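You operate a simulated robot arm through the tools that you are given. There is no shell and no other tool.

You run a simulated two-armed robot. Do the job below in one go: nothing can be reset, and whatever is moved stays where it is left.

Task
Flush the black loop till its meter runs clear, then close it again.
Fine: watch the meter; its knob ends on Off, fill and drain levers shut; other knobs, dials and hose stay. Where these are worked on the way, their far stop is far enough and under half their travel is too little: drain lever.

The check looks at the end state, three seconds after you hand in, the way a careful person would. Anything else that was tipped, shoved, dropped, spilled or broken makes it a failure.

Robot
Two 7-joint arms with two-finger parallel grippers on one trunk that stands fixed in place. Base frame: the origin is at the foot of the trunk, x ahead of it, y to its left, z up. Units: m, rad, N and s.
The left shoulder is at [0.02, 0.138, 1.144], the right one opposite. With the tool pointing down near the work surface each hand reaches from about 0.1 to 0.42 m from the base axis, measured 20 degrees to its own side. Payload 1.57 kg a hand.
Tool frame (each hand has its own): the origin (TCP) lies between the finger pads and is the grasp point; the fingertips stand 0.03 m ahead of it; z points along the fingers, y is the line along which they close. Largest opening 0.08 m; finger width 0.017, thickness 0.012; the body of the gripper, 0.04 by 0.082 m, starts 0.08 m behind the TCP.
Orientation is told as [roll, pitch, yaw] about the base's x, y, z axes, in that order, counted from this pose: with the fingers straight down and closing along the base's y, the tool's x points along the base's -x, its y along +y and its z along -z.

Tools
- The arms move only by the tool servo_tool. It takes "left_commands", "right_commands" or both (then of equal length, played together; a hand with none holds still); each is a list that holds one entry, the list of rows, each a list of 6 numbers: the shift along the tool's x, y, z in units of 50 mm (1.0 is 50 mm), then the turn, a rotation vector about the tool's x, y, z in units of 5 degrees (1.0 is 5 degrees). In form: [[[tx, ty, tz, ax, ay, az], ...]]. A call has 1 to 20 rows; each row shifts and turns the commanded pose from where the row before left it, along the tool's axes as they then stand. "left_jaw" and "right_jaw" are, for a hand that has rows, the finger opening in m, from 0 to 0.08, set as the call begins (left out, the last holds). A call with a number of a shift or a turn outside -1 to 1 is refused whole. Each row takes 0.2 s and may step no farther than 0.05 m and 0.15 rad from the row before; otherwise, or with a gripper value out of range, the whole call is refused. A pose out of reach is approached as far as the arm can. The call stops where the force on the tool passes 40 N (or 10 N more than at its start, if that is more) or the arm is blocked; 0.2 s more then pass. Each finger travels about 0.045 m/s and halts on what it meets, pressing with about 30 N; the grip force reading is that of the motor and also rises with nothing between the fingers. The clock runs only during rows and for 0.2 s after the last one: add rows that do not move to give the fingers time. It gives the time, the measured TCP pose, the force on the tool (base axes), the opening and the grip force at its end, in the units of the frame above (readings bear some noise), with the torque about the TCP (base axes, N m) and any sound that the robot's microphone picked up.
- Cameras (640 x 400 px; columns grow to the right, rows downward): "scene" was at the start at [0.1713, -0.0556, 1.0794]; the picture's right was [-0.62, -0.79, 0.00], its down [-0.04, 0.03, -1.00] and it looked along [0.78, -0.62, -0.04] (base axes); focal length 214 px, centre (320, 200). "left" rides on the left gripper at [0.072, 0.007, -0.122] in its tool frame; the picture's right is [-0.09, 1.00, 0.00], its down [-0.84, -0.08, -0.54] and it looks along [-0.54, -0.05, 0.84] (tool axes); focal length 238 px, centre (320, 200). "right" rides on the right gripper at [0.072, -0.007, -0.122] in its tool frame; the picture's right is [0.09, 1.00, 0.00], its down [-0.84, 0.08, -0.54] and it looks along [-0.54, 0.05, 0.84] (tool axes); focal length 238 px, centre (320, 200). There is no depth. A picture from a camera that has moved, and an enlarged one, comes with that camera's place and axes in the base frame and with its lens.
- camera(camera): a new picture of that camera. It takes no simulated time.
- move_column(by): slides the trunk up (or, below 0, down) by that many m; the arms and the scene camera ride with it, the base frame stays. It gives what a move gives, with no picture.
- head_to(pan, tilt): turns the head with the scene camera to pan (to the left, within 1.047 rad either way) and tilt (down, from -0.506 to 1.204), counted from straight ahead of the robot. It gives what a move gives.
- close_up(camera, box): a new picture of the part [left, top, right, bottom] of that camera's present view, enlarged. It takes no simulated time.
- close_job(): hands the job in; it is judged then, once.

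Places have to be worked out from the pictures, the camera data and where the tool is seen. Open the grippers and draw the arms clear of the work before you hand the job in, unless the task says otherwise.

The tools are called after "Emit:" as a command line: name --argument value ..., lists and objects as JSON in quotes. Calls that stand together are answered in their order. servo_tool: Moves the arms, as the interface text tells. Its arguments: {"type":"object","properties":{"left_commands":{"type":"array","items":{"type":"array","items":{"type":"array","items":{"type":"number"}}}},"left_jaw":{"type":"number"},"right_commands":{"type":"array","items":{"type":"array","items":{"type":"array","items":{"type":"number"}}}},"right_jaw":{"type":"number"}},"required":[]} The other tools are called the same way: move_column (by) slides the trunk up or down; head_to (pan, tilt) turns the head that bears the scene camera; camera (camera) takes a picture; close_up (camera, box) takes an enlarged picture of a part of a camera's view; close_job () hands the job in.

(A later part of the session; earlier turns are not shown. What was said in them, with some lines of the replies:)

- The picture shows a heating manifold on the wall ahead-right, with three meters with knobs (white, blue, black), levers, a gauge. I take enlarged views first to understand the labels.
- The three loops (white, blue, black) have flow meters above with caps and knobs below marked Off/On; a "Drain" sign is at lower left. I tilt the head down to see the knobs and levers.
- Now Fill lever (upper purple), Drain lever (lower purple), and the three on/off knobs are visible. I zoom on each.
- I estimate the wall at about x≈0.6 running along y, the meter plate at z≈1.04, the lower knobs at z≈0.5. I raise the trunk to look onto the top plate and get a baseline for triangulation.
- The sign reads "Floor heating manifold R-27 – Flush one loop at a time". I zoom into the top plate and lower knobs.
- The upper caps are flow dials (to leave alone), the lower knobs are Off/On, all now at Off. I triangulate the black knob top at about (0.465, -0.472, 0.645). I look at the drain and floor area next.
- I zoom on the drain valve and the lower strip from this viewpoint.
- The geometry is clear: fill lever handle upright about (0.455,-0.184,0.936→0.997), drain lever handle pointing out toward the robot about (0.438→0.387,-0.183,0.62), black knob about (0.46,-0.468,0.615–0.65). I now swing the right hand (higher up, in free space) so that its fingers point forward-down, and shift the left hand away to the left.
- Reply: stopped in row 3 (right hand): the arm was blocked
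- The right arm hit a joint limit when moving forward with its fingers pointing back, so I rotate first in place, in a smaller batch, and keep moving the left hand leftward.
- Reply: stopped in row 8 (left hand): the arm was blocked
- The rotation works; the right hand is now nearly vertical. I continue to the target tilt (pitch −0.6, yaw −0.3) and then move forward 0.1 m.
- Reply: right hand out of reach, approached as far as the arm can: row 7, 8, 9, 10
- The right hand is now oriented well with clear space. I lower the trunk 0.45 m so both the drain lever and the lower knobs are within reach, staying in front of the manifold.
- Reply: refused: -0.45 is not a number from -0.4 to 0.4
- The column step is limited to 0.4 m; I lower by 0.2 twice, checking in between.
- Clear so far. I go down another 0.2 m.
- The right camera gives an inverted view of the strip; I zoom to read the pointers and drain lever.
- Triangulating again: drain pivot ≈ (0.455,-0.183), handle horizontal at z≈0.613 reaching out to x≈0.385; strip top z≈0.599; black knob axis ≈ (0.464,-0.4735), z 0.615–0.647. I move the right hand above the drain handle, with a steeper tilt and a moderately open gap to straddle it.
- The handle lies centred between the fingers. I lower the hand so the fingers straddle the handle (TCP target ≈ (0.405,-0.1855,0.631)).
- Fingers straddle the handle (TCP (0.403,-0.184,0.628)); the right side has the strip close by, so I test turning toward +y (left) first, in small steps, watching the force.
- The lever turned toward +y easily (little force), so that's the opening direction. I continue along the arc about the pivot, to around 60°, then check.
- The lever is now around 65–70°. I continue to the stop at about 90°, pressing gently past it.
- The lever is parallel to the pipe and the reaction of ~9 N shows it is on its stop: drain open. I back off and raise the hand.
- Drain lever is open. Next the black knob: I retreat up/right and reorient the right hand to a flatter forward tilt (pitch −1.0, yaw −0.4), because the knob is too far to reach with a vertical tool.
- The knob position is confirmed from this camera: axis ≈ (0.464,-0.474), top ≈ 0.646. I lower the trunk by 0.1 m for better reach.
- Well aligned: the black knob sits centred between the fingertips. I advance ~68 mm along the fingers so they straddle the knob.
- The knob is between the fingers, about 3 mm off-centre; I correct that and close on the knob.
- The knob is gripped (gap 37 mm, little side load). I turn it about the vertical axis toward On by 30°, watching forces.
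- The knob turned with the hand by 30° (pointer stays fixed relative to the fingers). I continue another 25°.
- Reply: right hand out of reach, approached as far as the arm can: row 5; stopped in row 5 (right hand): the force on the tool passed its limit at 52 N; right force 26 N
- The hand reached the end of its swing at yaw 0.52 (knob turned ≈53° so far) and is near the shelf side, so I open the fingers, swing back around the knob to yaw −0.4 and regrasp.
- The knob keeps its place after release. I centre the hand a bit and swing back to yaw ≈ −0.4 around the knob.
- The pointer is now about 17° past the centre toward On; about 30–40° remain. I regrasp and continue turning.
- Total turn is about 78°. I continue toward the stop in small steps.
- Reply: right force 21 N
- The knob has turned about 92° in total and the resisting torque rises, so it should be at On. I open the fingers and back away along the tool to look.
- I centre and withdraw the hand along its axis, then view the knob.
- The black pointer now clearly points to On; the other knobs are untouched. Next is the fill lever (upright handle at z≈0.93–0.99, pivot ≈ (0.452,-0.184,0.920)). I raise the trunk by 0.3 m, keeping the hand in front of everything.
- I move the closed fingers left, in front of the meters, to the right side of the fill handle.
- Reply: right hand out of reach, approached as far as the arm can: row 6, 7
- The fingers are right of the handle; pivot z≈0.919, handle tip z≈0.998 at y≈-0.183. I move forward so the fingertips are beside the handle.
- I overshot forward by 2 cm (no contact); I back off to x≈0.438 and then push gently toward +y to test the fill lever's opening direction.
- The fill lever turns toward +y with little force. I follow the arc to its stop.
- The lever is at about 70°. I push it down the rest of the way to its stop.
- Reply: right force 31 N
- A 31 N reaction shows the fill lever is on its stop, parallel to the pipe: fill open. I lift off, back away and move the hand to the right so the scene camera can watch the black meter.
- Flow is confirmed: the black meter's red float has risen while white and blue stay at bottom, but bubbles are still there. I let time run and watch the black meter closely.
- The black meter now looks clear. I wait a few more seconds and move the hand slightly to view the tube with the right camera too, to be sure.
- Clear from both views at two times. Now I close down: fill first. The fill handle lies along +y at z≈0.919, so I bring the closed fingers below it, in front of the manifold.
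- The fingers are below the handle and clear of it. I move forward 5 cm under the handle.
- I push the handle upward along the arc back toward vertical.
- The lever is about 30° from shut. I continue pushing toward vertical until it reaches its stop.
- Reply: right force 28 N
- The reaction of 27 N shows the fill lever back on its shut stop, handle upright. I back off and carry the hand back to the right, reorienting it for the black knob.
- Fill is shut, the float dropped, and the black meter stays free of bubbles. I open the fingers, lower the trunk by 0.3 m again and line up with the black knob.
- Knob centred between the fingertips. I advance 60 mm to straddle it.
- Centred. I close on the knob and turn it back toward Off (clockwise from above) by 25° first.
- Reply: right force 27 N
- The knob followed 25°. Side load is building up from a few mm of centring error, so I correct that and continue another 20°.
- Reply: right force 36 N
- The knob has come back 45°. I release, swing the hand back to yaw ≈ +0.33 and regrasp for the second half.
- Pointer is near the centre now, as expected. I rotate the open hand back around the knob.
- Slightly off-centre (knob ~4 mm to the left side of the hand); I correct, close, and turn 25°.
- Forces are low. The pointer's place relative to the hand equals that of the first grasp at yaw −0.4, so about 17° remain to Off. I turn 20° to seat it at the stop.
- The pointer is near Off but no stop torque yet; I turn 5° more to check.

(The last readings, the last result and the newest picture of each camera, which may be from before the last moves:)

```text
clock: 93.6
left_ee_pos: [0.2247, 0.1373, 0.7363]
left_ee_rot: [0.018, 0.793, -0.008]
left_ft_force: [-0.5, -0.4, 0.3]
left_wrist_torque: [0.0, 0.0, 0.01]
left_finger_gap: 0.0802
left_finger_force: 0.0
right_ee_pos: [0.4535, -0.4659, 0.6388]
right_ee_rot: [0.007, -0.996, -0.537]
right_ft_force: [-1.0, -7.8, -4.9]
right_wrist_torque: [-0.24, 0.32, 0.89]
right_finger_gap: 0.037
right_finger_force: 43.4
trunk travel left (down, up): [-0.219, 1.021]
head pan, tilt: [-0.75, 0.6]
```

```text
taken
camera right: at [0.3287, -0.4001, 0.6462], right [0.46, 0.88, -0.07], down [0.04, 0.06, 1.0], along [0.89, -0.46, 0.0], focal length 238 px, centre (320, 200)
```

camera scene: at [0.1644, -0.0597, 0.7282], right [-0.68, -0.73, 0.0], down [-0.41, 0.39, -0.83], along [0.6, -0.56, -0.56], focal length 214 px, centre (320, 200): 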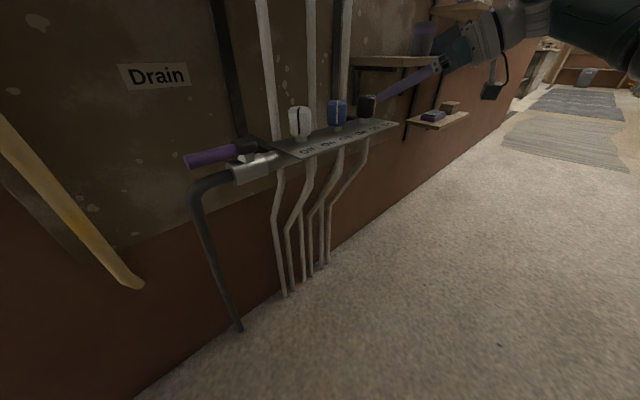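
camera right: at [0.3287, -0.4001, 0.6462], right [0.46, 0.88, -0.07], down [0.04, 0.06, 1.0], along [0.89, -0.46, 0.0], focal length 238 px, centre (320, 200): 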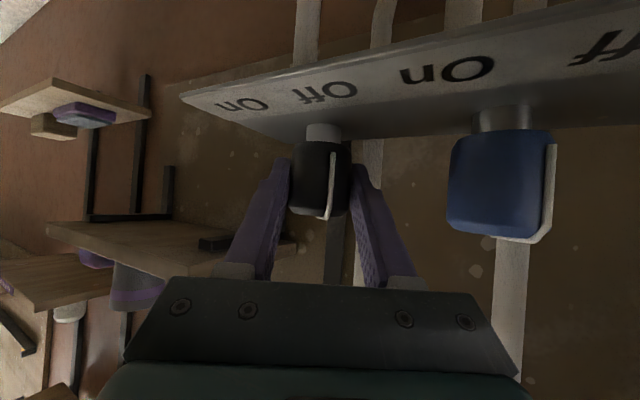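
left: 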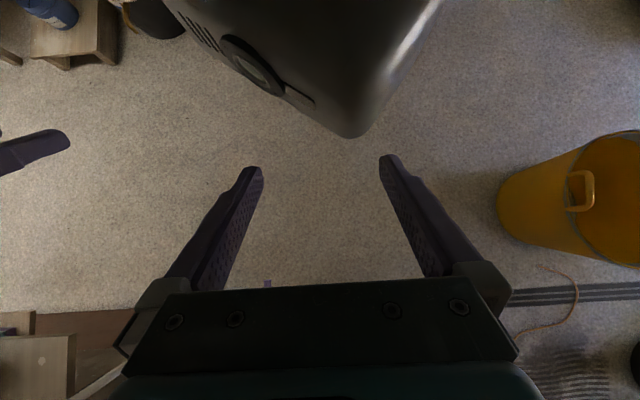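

A resisting torque of 0.9 N·m appeared: the knob is at its Off stop. I release and withdraw, then inspect.

Emit:
servo_tool --right_commands '[[[0, 0, 0, 0, 0, 0], [0, 0, 0, 0, 0, 0], [0, 0, 0, 0, 0, 0], [0, 0, -0.3, 0, 0, 0], [0, 0, -0.4, 0, 0, 0], [0, 0, -0.4, 0, 0, 0], [0, 0, -0.4, 0, 0, 0]]]' --right_jaw 0.055

Emit:
camera --camera "right"

Emit:
close_up --camera "scene" --box '[290, 80, 418, 160]'

Emit:
close_up --camera "right" --box '[180, 0, 500, 200]'

```text
clock: 95.2
left_ee_pos: [0.2249, 0.1387, 0.7369]
left_ee_rot: [0.022, 0.794, -0.006]
left_ft_force: [-0.9, -0.2, -0.8]
left_wrist_torque: [0.01, -0.02, 0.0]
left_finger_gap: 0.0801
left_finger_force: 0.1
right_ee_pos: [0.4003, -0.4325, 0.6791]
right_ee_rot: [0.011, -0.997, -0.541]
right_ft_force: [0.5, 0.2, -0.5]
right_wrist_torque: [-0.02, 0.01, 0.01]
right_finger_gap: 0.0552
right_finger_force: 0.0
trunk travel left (down, up): [-0.219, 1.021]
head pan, tilt: [-0.75, 0.6]
```

```text
taken
camera right: at [0.275, -0.367, 0.6861], right [0.46, 0.88, -0.07], down [0.04, 0.06, 1.0], along [0.89, -0.46, 0.0], focal length 238 px, centre (320, 200)
```

right: 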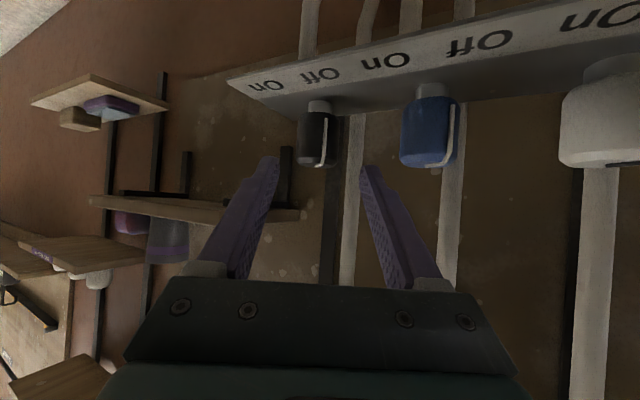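

```text
5.00 times, centred on (354, 120) of scene
camera zoom: at [0.1643, -0.0595, 0.7281], right [-0.68, -0.73, 0.0], down [-0.41, 0.39, -0.82], along [0.6, -0.56, -0.57], focal length 1072 px, centre (150, 600)
```

zoom: 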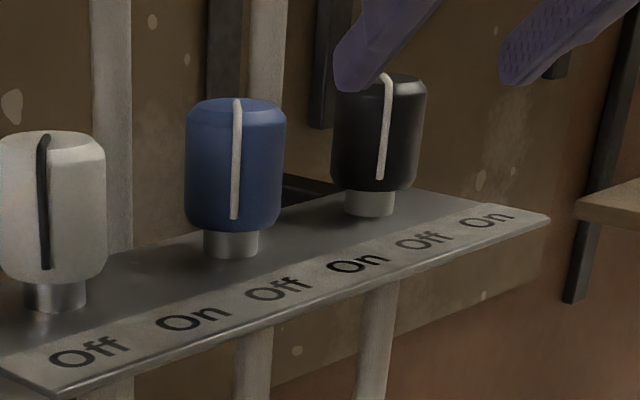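

```text
2.00 times, centred on (340, 100) of right
camera zoom: at [0.275, -0.367, 0.6861], right [0.46, 0.88, -0.07], down [0.04, 0.06, 1.0], along [0.89, -0.46, 0.0], focal length 477 px, centre (280, 400)
```

zoom: 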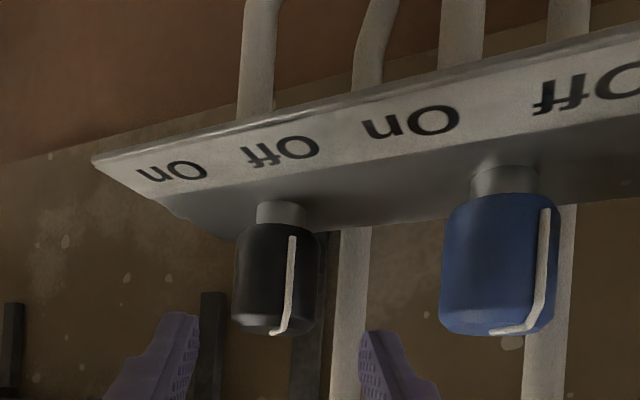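

The black knob is back at Off with the same pointer angle as the blue one next to it. Last is the drain lever: I raise the trunk 0.1 m, close the fingers, tilt them steeper and bring them to above/in front of the drain handle.

Emit:
move_column --by 0.1

Emit:
servo_tool --right_commands '[[[0, 0, 0, -0.4735, 0.6173, -0.5099], [0, 0, 0, -0.4735, 0.6173, -0.5099], [0, 0, 0, -0.4735, 0.6173, -0.5099], [0, 0, 0, -0.4735, 0.6173, -0.5099], [0, 0, 0, -0.4735, 0.6173, -0.5099], [0, 0, 0, -0.4735, 0.6173, -0.5099], [0, 0, 0, -0.4735, 0.6173, -0.5099], [0, 0, 0, -0.4735, 0.6173, -0.5099], [0, 0, 0, -0.4735, 0.6173, -0.5099], [0, 0.841, 0, 0, 0, 0], [0, 0.841, 0, 0, 0, 0], [0, 0.841, 0, 0, 0, 0], [0, 0.841, 0, 0, 0, 0], [0, 0.841, 0, 0, 0, 0], [0, 0.841, 0, 0, 0, 0], [0, 0.841, 0, 0, 0, 0], [0, 0, 0, 0, 0, 0]]]' --right_jaw 0.0

Emit:
camera --camera "right"

Emit:
camera --camera "scene"

```text
clock: 96.6
left_ee_pos: [0.2257, 0.1398, 0.8353]
left_ee_rot: [0.022, 0.795, -0.006]
left_ft_force: [0.3, -0.3, 0.4]
left_wrist_torque: [-0.01, 0.03, 0.03]
left_finger_gap: 0.08
left_finger_force: 0.2
right_ee_pos: [0.3995, -0.4337, 0.7796]
right_ee_rot: [0.011, -0.998, -0.54]
right_ft_force: [0.4, 0.6, -0.2]
right_wrist_torque: [0.0, -0.02, 0.01]
right_finger_gap: 0.0551
right_finger_force: 0.1
trunk travel left (down, up): [-0.319, 0.921]
head pan, tilt: [-0.75, 0.6]
```

```text
clock: 100.2
left_ee_pos: [0.2254, 0.1395, 0.8362]
left_ee_rot: [0.022, 0.794, -0.005]
left_ft_force: [-0.4, 0.4, -0.1]
left_wrist_torque: [0.01, -0.03, 0.0]
left_finger_gap: 0.0801
left_finger_force: 0.1
right_ee_pos: [0.3964, -0.1383, 0.7812]
right_ee_rot: [0.004, -0.501, 0.007]
right_ft_force: [-0.4, -0.9, 0.2]
right_wrist_torque: [-0.03, 0.02, 0.03]
right_finger_gap: 0.0
right_finger_force: 21.3
trunk travel left (down, up): [-0.319, 0.921]
head pan, tilt: [-0.75, 0.6]
```

```text
taken
camera right: at [0.2755, -0.1464, 0.8544], right [-0.09, 1.0, -0.04], down [0.47, 0.08, 0.88], along [0.88, 0.06, -0.48], focal length 238 px, centre (320, 200)
```

right: 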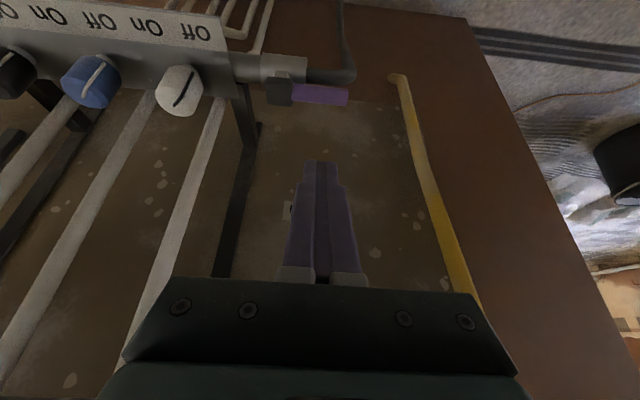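

```text
taken
camera scene: at [0.1644, -0.0598, 0.8282], right [-0.68, -0.73, 0.0], down [-0.41, 0.39, -0.83], along [0.6, -0.56, -0.56], focal length 214 px, centre (320, 200)
```

scene: 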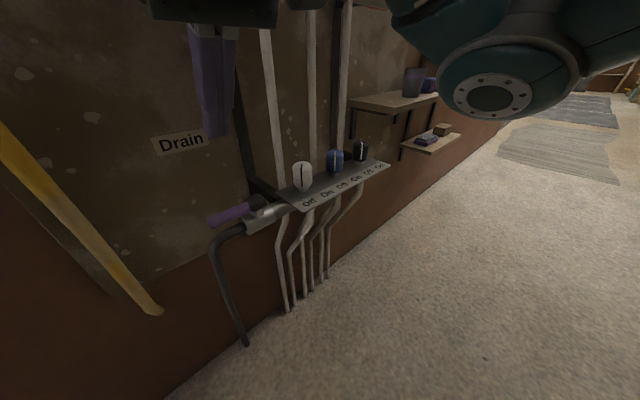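

The handle lies at x≈0.46, y from −0.175 to −0.109. I go down to just above it and forward past it toward the wall side.

Emit:
servo_tool --right_commands '[[[0.246, -0.008, 0.487, 0, 0, 0], [0.246, -0.008, 0.487, 0, 0, 0], [0.246, -0.008, 0.487, 0, 0, 0], [0.246, -0.008, 0.487, 0, 0, 0], [-0.502, 0, 0.29, 0, 0, 0], [-0.502, 0, 0.29, 0, 0, 0], [-0.502, 0, 0.29, 0, 0, 0], [0, 0, 0, 0, 0, 0]]]'

Emit:
camera --camera "right"

Emit:
close_up --camera "scene" --box '[180, 140, 308, 220]'

```text
clock: 102.0
left_ee_pos: [0.2238, 0.1393, 0.8362]
left_ee_rot: [0.022, 0.794, -0.006]
left_ft_force: [0.1, -0.4, -0.4]
left_wrist_torque: [0.01, 0.0, 0.04]
left_finger_gap: 0.0798
left_finger_force: 0.0
right_ee_pos: [0.4866, -0.137, 0.6695]
right_ee_rot: [0.008, -0.502, 0.009]
right_ft_force: [-0.4, 0.0, 0.3]
right_wrist_torque: [0.02, 0.01, -0.03]
right_finger_gap: 0.0
right_finger_force: 20.6
trunk travel left (down, up): [-0.319, 0.921]
head pan, tilt: [-0.75, 0.6]
```

```text
taken
camera right: at [0.3657, -0.1463, 0.7436], right [-0.09, 0.99, -0.04], down [0.47, 0.08, 0.88], along [0.88, 0.06, -0.48], focal length 238 px, centre (320, 200)
```

right: 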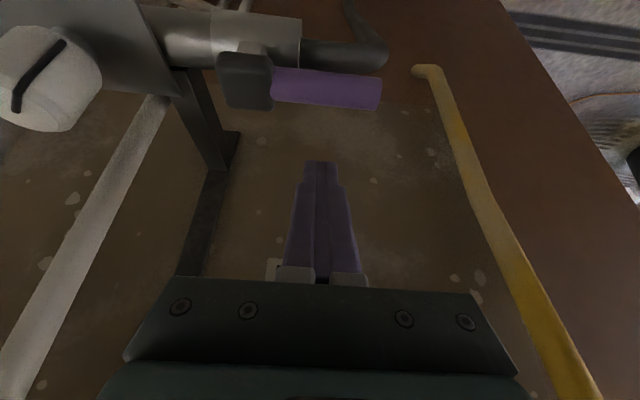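

```text
5.00 times, centred on (244, 180) of scene
camera zoom: at [0.1642, -0.0597, 0.8281], right [-0.68, -0.73, 0.0], down [-0.41, 0.39, -0.82], along [0.6, -0.56, -0.57], focal length 1072 px, centre (700, 300)
```

zoom: 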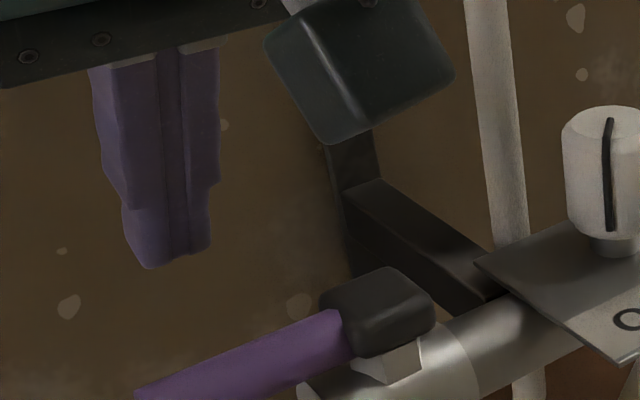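

From the earlier stop contact I compute the handle axis at x≈0.461. The fingers are now behind (wall side) and above it; I lower them straight down behind the handle.

Emit:
servo_tool --right_commands '[[[0.131, 0, 0.24, 0, 0, 0], [0.131, 0, 0.24, 0, 0, 0], [0.131, 0, 0.24, 0, 0, 0], [0, 0, 0, 0, 0, 0]]]'

Emit:
camera --camera "right"

Emit:
close_up --camera "scene" --box '[180, 140, 308, 220]'

```text
clock: 103.0
left_ee_pos: [0.2257, 0.1389, 0.8362]
left_ee_rot: [0.021, 0.795, -0.005]
left_ft_force: [0.2, 0.4, 0.8]
left_wrist_torque: [0.01, 0.01, 0.01]
left_finger_gap: 0.0799
left_finger_force: 0.0
right_ee_pos: [0.4874, -0.1376, 0.6279]
right_ee_rot: [0.006, -0.502, 0.007]
right_ft_force: [-0.6, 0.5, 0.6]
right_wrist_torque: [0.02, -0.04, -0.03]
right_finger_gap: 0.0003
right_finger_force: 21.8
trunk travel left (down, up): [-0.319, 0.921]
head pan, tilt: [-0.75, 0.6]
```

```text
taken
camera right: at [0.3668, -0.1467, 0.7014], right [-0.09, 1.0, -0.04], down [0.47, 0.08, 0.88], along [0.88, 0.06, -0.48], focal length 238 px, centre (320, 200)
```

right: 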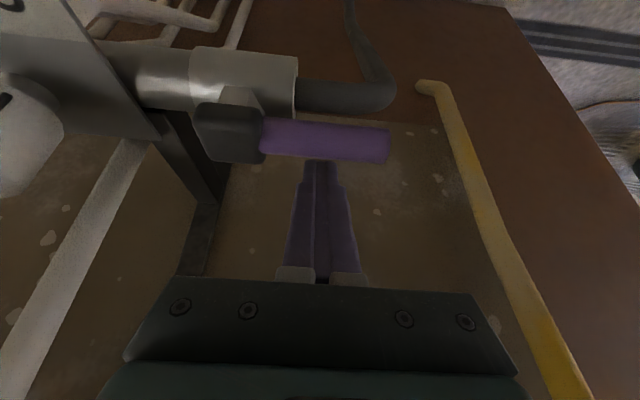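

```text
5.00 times, centred on (244, 180) of scene
camera zoom: at [0.1646, -0.0596, 0.8282], right [-0.68, -0.73, 0.0], down [-0.41, 0.39, -0.83], along [0.6, -0.56, -0.56], focal length 1072 px, centre (700, 300)
```

zoom: 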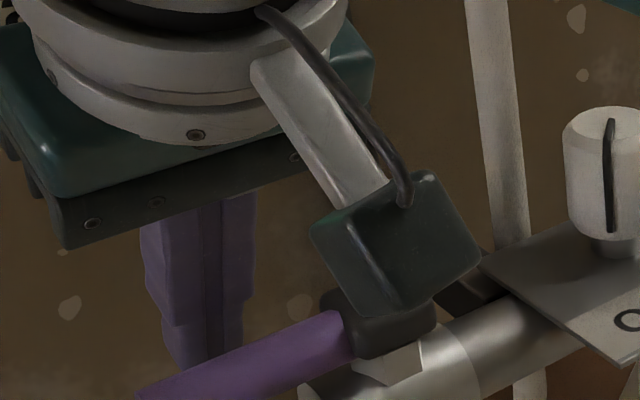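

Fingers are behind the handle without contact. I now pull the handle toward the robot along the arc.

Emit:
servo_tool --right_commands '[[[0.131, -0.004, -0.0716, 0, 0, 0], [0.131, -0.004, -0.0716, 0, 0, 0], [0.085, 0.045, -0.0466, 0, 0, 0], [0.085, 0.045, -0.0466, 0, 0, 0], [0.1017, 0.02, -0.0557, 0, 0, 0], [0.1017, 0.02, -0.0557, 0, 0, 0], [0.1123, -0.015, -0.0615, 0, 0, 0], [0.1123, -0.015, -0.0615, 0, 0, 0]]]'

Emit:
camera --camera "right"

Emit:
close_up --camera "scene" --box '[180, 140, 308, 220]'

```text
clock: 104.8
left_ee_pos: [0.2248, 0.1393, 0.8368]
left_ee_rot: [0.022, 0.794, -0.006]
left_ft_force: [0.4, -0.7, 0.2]
left_wrist_torque: [0.0, 0.0, 0.0]
left_finger_gap: 0.0799
left_finger_force: 0.1
right_ee_pos: [0.4394, -0.1353, 0.6288]
right_ee_rot: [0.007, -0.502, 0.007]
right_ft_force: [0.4, -0.2, -0.4]
right_wrist_torque: [-0.01, 0.01, 0.0]
right_finger_gap: 0.0
right_finger_force: 21.1
trunk travel left (down, up): [-0.319, 0.921]
head pan, tilt: [-0.75, 0.6]
```

```text
taken
camera right: at [0.3181, -0.1432, 0.7026], right [-0.09, 1.0, -0.04], down [0.47, 0.08, 0.88], along [0.88, 0.06, -0.48], focal length 238 px, centre (320, 200)
```

right: 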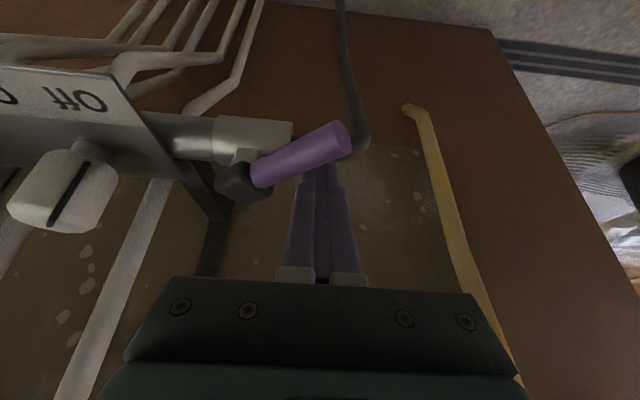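

```text
5.00 times, centred on (244, 180) of scene
camera zoom: at [0.1648, -0.0596, 0.8282], right [-0.68, -0.73, 0.0], down [-0.41, 0.39, -0.83], along [0.6, -0.56, -0.56], focal length 1072 px, centre (700, 300)
```

zoom: 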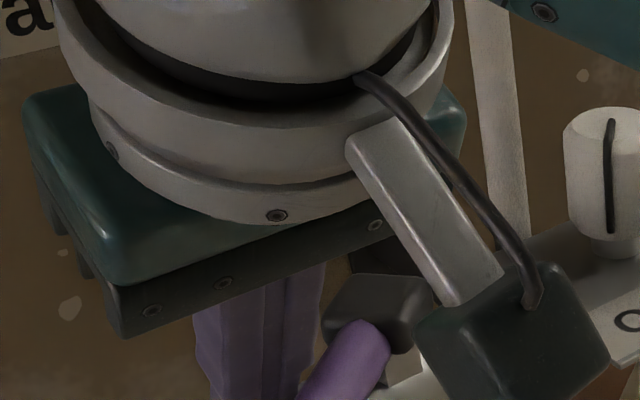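

The lever is following (about half way). I continue along the arc to the shut stop.

Emit:
servo_tool --right_commands '[[[0.1114, -0.055, -0.061, 0, 0, 0], [0.1114, -0.055, -0.061, 0, 0, 0], [0.0965, -0.098, -0.0528, 0, 0, 0], [0.0965, -0.098, -0.0528, 0, 0, 0], [0.0675, -0.132, -0.037, 0, 0, 0], [0.0675, -0.132, -0.037, 0, 0, 0], [0.0175, -0.06, -0.0096, 0, 0, 0], [0, 0, 0, 0, 0, 0]]]'

Emit:
camera --camera "right"

Emit:
close_up --camera "scene" --box '[200, 140, 328, 220]'

```text
clock: 106.6
left_ee_pos: [0.2246, 0.1403, 0.8365]
left_ee_rot: [0.023, 0.794, -0.002]
left_ft_force: [0.6, -1.3, 0.7]
left_wrist_torque: [0.0, 0.0, 0.02]
left_finger_gap: 0.0798
left_finger_force: 0.0
right_ee_pos: [0.4056, -0.1653, 0.6277]
right_ee_rot: [0.008, -0.502, 0.008]
right_ft_force: [0.7, 2.6, -1.5]
right_wrist_torque: [0.03, 0.0, 0.04]
right_finger_gap: 0.0
right_finger_force: 21.3
trunk travel left (down, up): [-0.319, 0.921]
head pan, tilt: [-0.75, 0.6]
```

```text
taken
camera right: at [0.2851, -0.1741, 0.7012], right [-0.09, 0.99, -0.04], down [0.47, 0.08, 0.88], along [0.88, 0.06, -0.48], focal length 238 px, centre (320, 200)
```

right: 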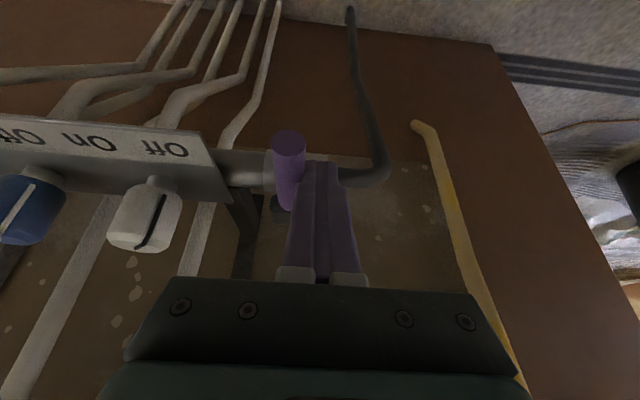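

```text
5.00 times, centred on (264, 180) of scene
camera zoom: at [0.1645, -0.0587, 0.8281], right [-0.68, -0.73, 0.0], down [-0.41, 0.39, -0.82], along [0.6, -0.56, -0.57], focal length 1072 px, centre (600, 300)
```

zoom: 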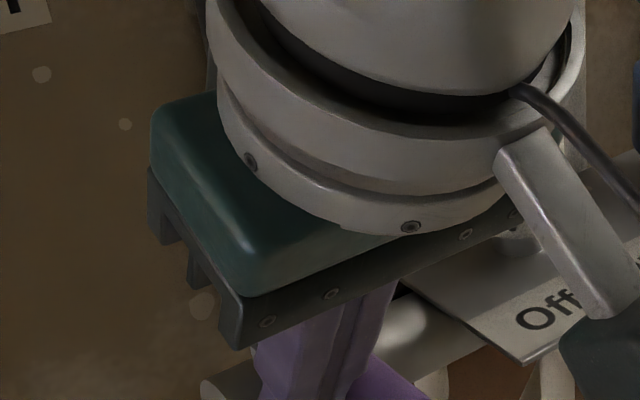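

The handle points outward again with slight resistance. I push a few mm further to seat it on the shut stop.

Emit:
servo_tool --right_commands '[[[0, -0.06, 0, 0, 0, 0], [0, -0.06, 0, 0, 0, 0], [0, 0, 0, 0, 0, 0]]]'

Emit:
camera --camera "right"

```text
clock: 107.4
left_ee_pos: [0.2248, 0.1433, 0.8372]
left_ee_rot: [0.028, 0.794, 0.001]
left_ft_force: [-0.7, 0.3, 0.2]
left_wrist_torque: [-0.01, -0.02, 0.0]
left_finger_gap: 0.08
left_finger_force: 0.0
right_ee_pos: [0.406, -0.1662, 0.6284]
right_ee_rot: [0.017, -0.502, 0.008]
right_ft_force: [-2.9, 15.9, 5.8]
right_wrist_torque: [0.16, 0.01, 0.04]
right_finger_gap: 0.0
right_finger_force: 21.1
trunk travel left (down, up): [-0.319, 0.921]
head pan, tilt: [-0.75, 0.6]
```

```text
taken
camera right: at [0.285, -0.1754, 0.7009], right [-0.09, 0.99, -0.03], down [0.47, 0.07, 0.88], along [0.88, 0.07, -0.48], focal length 238 px, centre (320, 200)
```

right: 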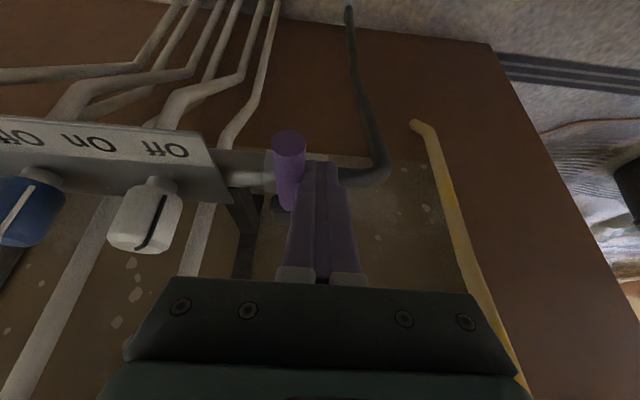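

A 16 N reaction with no more motion: drain lever is shut on its stop. I move off sideways, up and back.

Emit:
servo_tool --right_commands '[[[0, 0.4, 0, 0, 0, 0], [-0.288, 0, -0.526, 0, 0, 0], [-0.288, 0, -0.526, 0, 0, 0], [-0.288, 0, -0.526, 0, 0, 0], [0.4, 0, -0.22, 0, 0, 0], [0, -0.8, -0.1, 0, 0, 0], [0, -0.8, -0.1, 0, 0, 0], [0, -0.8, -0.1, 0, 0, 0], [0, -0.8, -0.1, 0, 0, 0], [0, -0.8, -0.1, 0, 0, 0]]]'

Emit:
camera --camera "scene"

Emit:
close_up --camera "scene" --box '[200, 140, 400, 265]'

Emit:
camera --camera "right"

```text
clock: 109.6
left_ee_pos: [0.2249, 0.1385, 0.8369]
left_ee_rot: [0.02, 0.793, -0.006]
left_ft_force: [-1.0, 0.0, 0.3]
left_wrist_torque: [0.03, 0.0, -0.01]
left_finger_gap: 0.0799
left_finger_force: 0.0
right_ee_pos: [0.3733, -0.3567, 0.7363]
right_ee_rot: [0.005, -0.502, 0.009]
right_ft_force: [-0.3, -0.7, 0.4]
right_wrist_torque: [-0.03, 0.02, 0.0]
right_finger_gap: 0.0001
right_finger_force: 21.0
trunk travel left (down, up): [-0.319, 0.921]
head pan, tilt: [-0.75, 0.6]
```

```text
taken
camera scene: at [0.1644, -0.0603, 0.8282], right [-0.68, -0.73, 0.0], down [-0.41, 0.38, -0.83], along [0.6, -0.56, -0.56], focal length 214 px, centre (320, 200)
```

scene: 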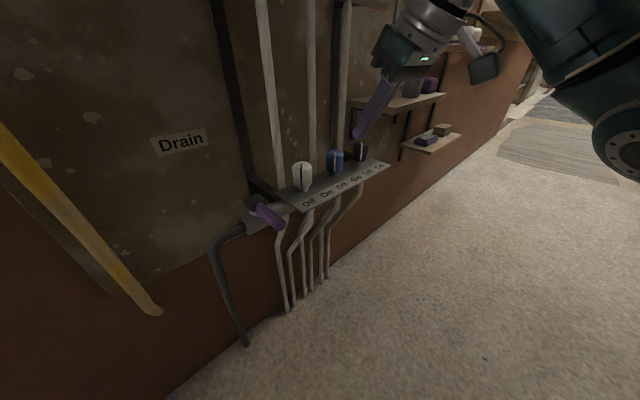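

```text
3.20 times, centred on (300, 202) of scene
camera zoom: at [0.1644, -0.0603, 0.8282], right [-0.68, -0.73, 0.0], down [-0.41, 0.38, -0.83], along [0.6, -0.56, -0.56], focal length 686 px, centre (384, 192)
```

zoom: 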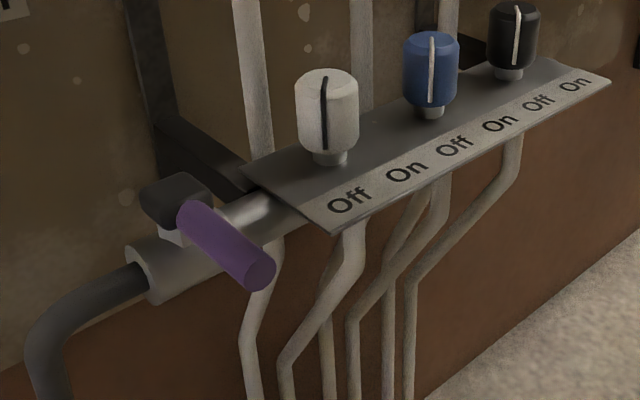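

```text
taken
camera right: at [0.2515, -0.365, 0.8098], right [-0.09, 0.99, -0.04], down [0.47, 0.08, 0.88], along [0.88, 0.06, -0.48], focal length 238 px, centre (320, 200)
```

right: 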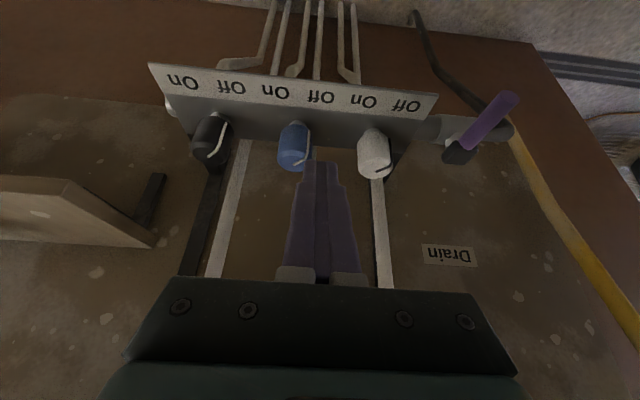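

Drain handle, knobs and strip look exactly as at the start. I open the gripper, draw the hand back, and raise the trunk to verify the meter and fill lever once more.

Emit:
servo_tool --right_commands '[[[0.35, 0, -0.192, 0, 0, 0], [0.35, 0, -0.192, 0, 0, 0], [0, -0.5, 0, 0, 0, 0], [0, -0.5, 0, 0, 0, 0], [0, 0, 0, 0, 0, 0]]]' --right_jaw 0.06

Emit:
move_column --by 0.25

Emit:
camera --camera "scene"

Emit:
close_up --camera "scene" --box '[200, 0, 420, 138]'

Emit:
camera --camera "right"

```text
clock: 110.8
left_ee_pos: [0.2255, 0.1398, 0.8364]
left_ee_rot: [0.023, 0.794, -0.007]
left_ft_force: [0.6, -0.7, -0.5]
left_wrist_torque: [-0.02, -0.01, 0.02]
left_finger_gap: 0.08
left_finger_force: 0.0
right_ee_pos: [0.3331, -0.4056, 0.7393]
right_ee_rot: [0.007, -0.501, 0.009]
right_ft_force: [-0.2, -0.3, 1.0]
right_wrist_torque: [-0.01, 0.02, -0.01]
right_finger_gap: 0.06
right_finger_force: 0.1
trunk travel left (down, up): [-0.319, 0.921]
head pan, tilt: [-0.75, 0.6]
```

```text
clock: 113.3
left_ee_pos: [0.2251, 0.1399, 1.086]
left_ee_rot: [0.023, 0.794, -0.005]
left_ft_force: [-0.1, 0.2, 0.7]
left_wrist_torque: [0.0, 0.01, -0.01]
left_finger_gap: 0.0798
left_finger_force: 0.0
right_ee_pos: [0.3337, -0.404, 0.9875]
right_ee_rot: [0.006, -0.502, 0.007]
right_ft_force: [-0.7, -0.2, 0.3]
right_wrist_torque: [0.03, -0.01, 0.01]
right_finger_gap: 0.0601
right_finger_force: 0.0
trunk travel left (down, up): [-0.569, 0.671]
head pan, tilt: [-0.75, 0.6]
```

```text
taken
camera scene: at [0.1645, -0.0596, 1.0781], right [-0.68, -0.73, 0.0], down [-0.41, 0.39, -0.83], along [0.6, -0.56, -0.56], focal length 214 px, centre (320, 200)
```

scene: 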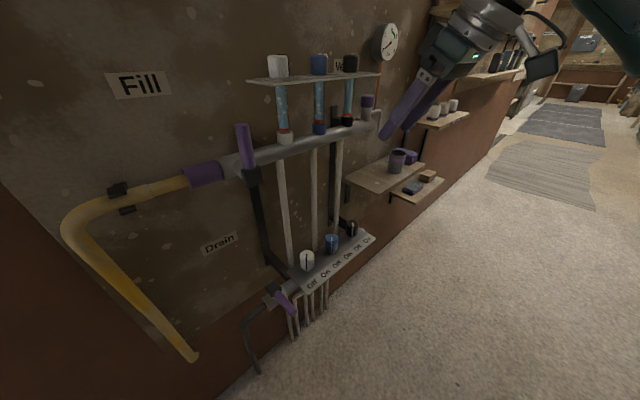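

```text
2.90 times, centred on (310, 69) of scene
camera zoom: at [0.1645, -0.0596, 1.0781], right [-0.68, -0.73, 0.0], down [-0.41, 0.39, -0.83], along [0.6, -0.56, -0.56], focal length 622 px, centre (349, 580)
```

zoom: 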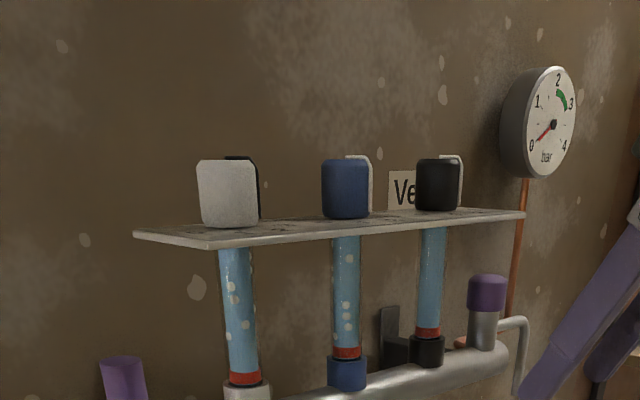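

```text
taken
camera right: at [0.2129, -0.413, 1.062], right [-0.09, 0.99, -0.04], down [0.47, 0.08, 0.88], along [0.88, 0.06, -0.48], focal length 238 px, centre (320, 200)
```

right: 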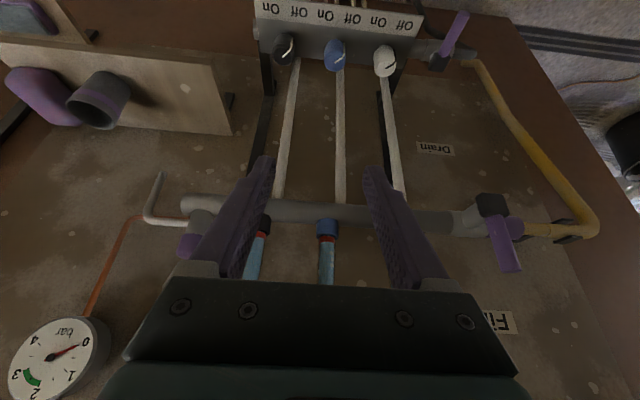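

All states check out: black meter clear with float down, black knob Off, fill upright (shut), drain handle outward (shut), other knobs/dials/hose unchanged. I draw the right hand a bit farther back and then hand in.

Emit:
servo_tool --right_commands '[[[0.3, 0, -0.3, 0, 0, 0], [0.3, 0, -0.3, 0, 0, 0], [0.3, 0, -0.3, 0, 0, 0], [0, 0, 0, 0, 0, 0], [0, 0, 0, 0, 0, 0]]]' --right_jaw 0.08

Emit:
camera --camera "scene"

Emit:
close_up --camera "scene" --box '[240, 200, 400, 300]'

```text
clock: 114.5
left_ee_pos: [0.226, 0.1403, 1.086]
left_ee_rot: [0.022, 0.795, -0.005]
left_ft_force: [0.3, 0.6, -0.2]
left_wrist_torque: [-0.01, 0.0, -0.02]
left_finger_gap: 0.0799
left_finger_force: 0.1
right_ee_pos: [0.2724, -0.4046, 1.0054]
right_ee_rot: [0.007, -0.502, 0.005]
right_ft_force: [0.5, 0.5, -0.6]
right_wrist_torque: [-0.02, 0.0, 0.01]
right_finger_gap: 0.08
right_finger_force: 0.0
trunk travel left (down, up): [-0.569, 0.671]
head pan, tilt: [-0.75, 0.6]
```

```text
taken
camera scene: at [0.1645, -0.0596, 1.0782], right [-0.68, -0.73, 0.0], down [-0.41, 0.39, -0.83], along [0.6, -0.56, -0.56], focal length 214 px, centre (320, 200)
```

scene: 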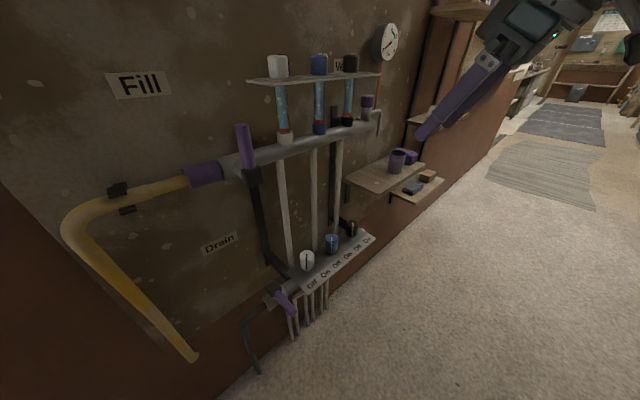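

```text
4.00 times, centred on (320, 250) of scene
camera zoom: at [0.1645, -0.0596, 1.0782], right [-0.68, -0.73, 0.0], down [-0.41, 0.39, -0.83], along [0.6, -0.56, -0.56], focal length 858 px, centre (320, 0)
```

zoom: 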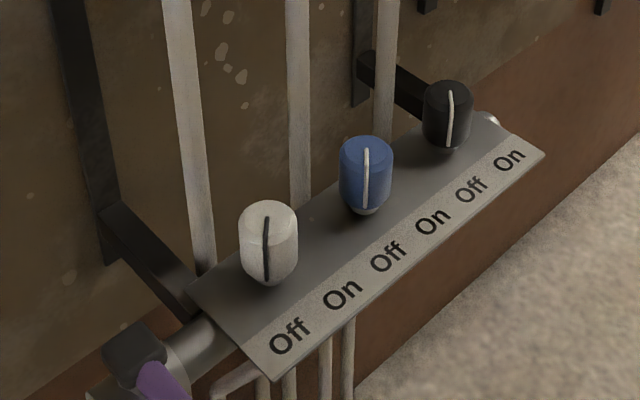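

All three knobs point to Off, both levers are shut, the black meter is clear and both hands are open and away from the work. I hand the job in.

Emit:
close_job

```text
The job is handed in.
```

I flushed the black loop until its meter ran clear, then closed everything, and the job is handed in.

- **Flush:** I opened the drain lever to its far stop, turned the black knob to On, and opened the fill lever. The red float in the black meter rose and its bubbles disappeared. I checked it was clear from two cameras a few seconds apart before closing.
- **Closing:** I shut the fill lever first, then turned the black knob back to Off, then shut the drain lever. Each went back to its stop. After closing, the meter stayed clear and its float had dropped.
- **Everything else:** In the last pictures the white and blue knobs, the dials and the hose were where they started, and nothing on the shelf next to the manifold looked disturbed. Both grippers were open and clear of the work.

The force limit tripped once, at 52 N, while I was turning the knob to On. The arm had run out of reach there, so I let go and finished the turn with a second grip.
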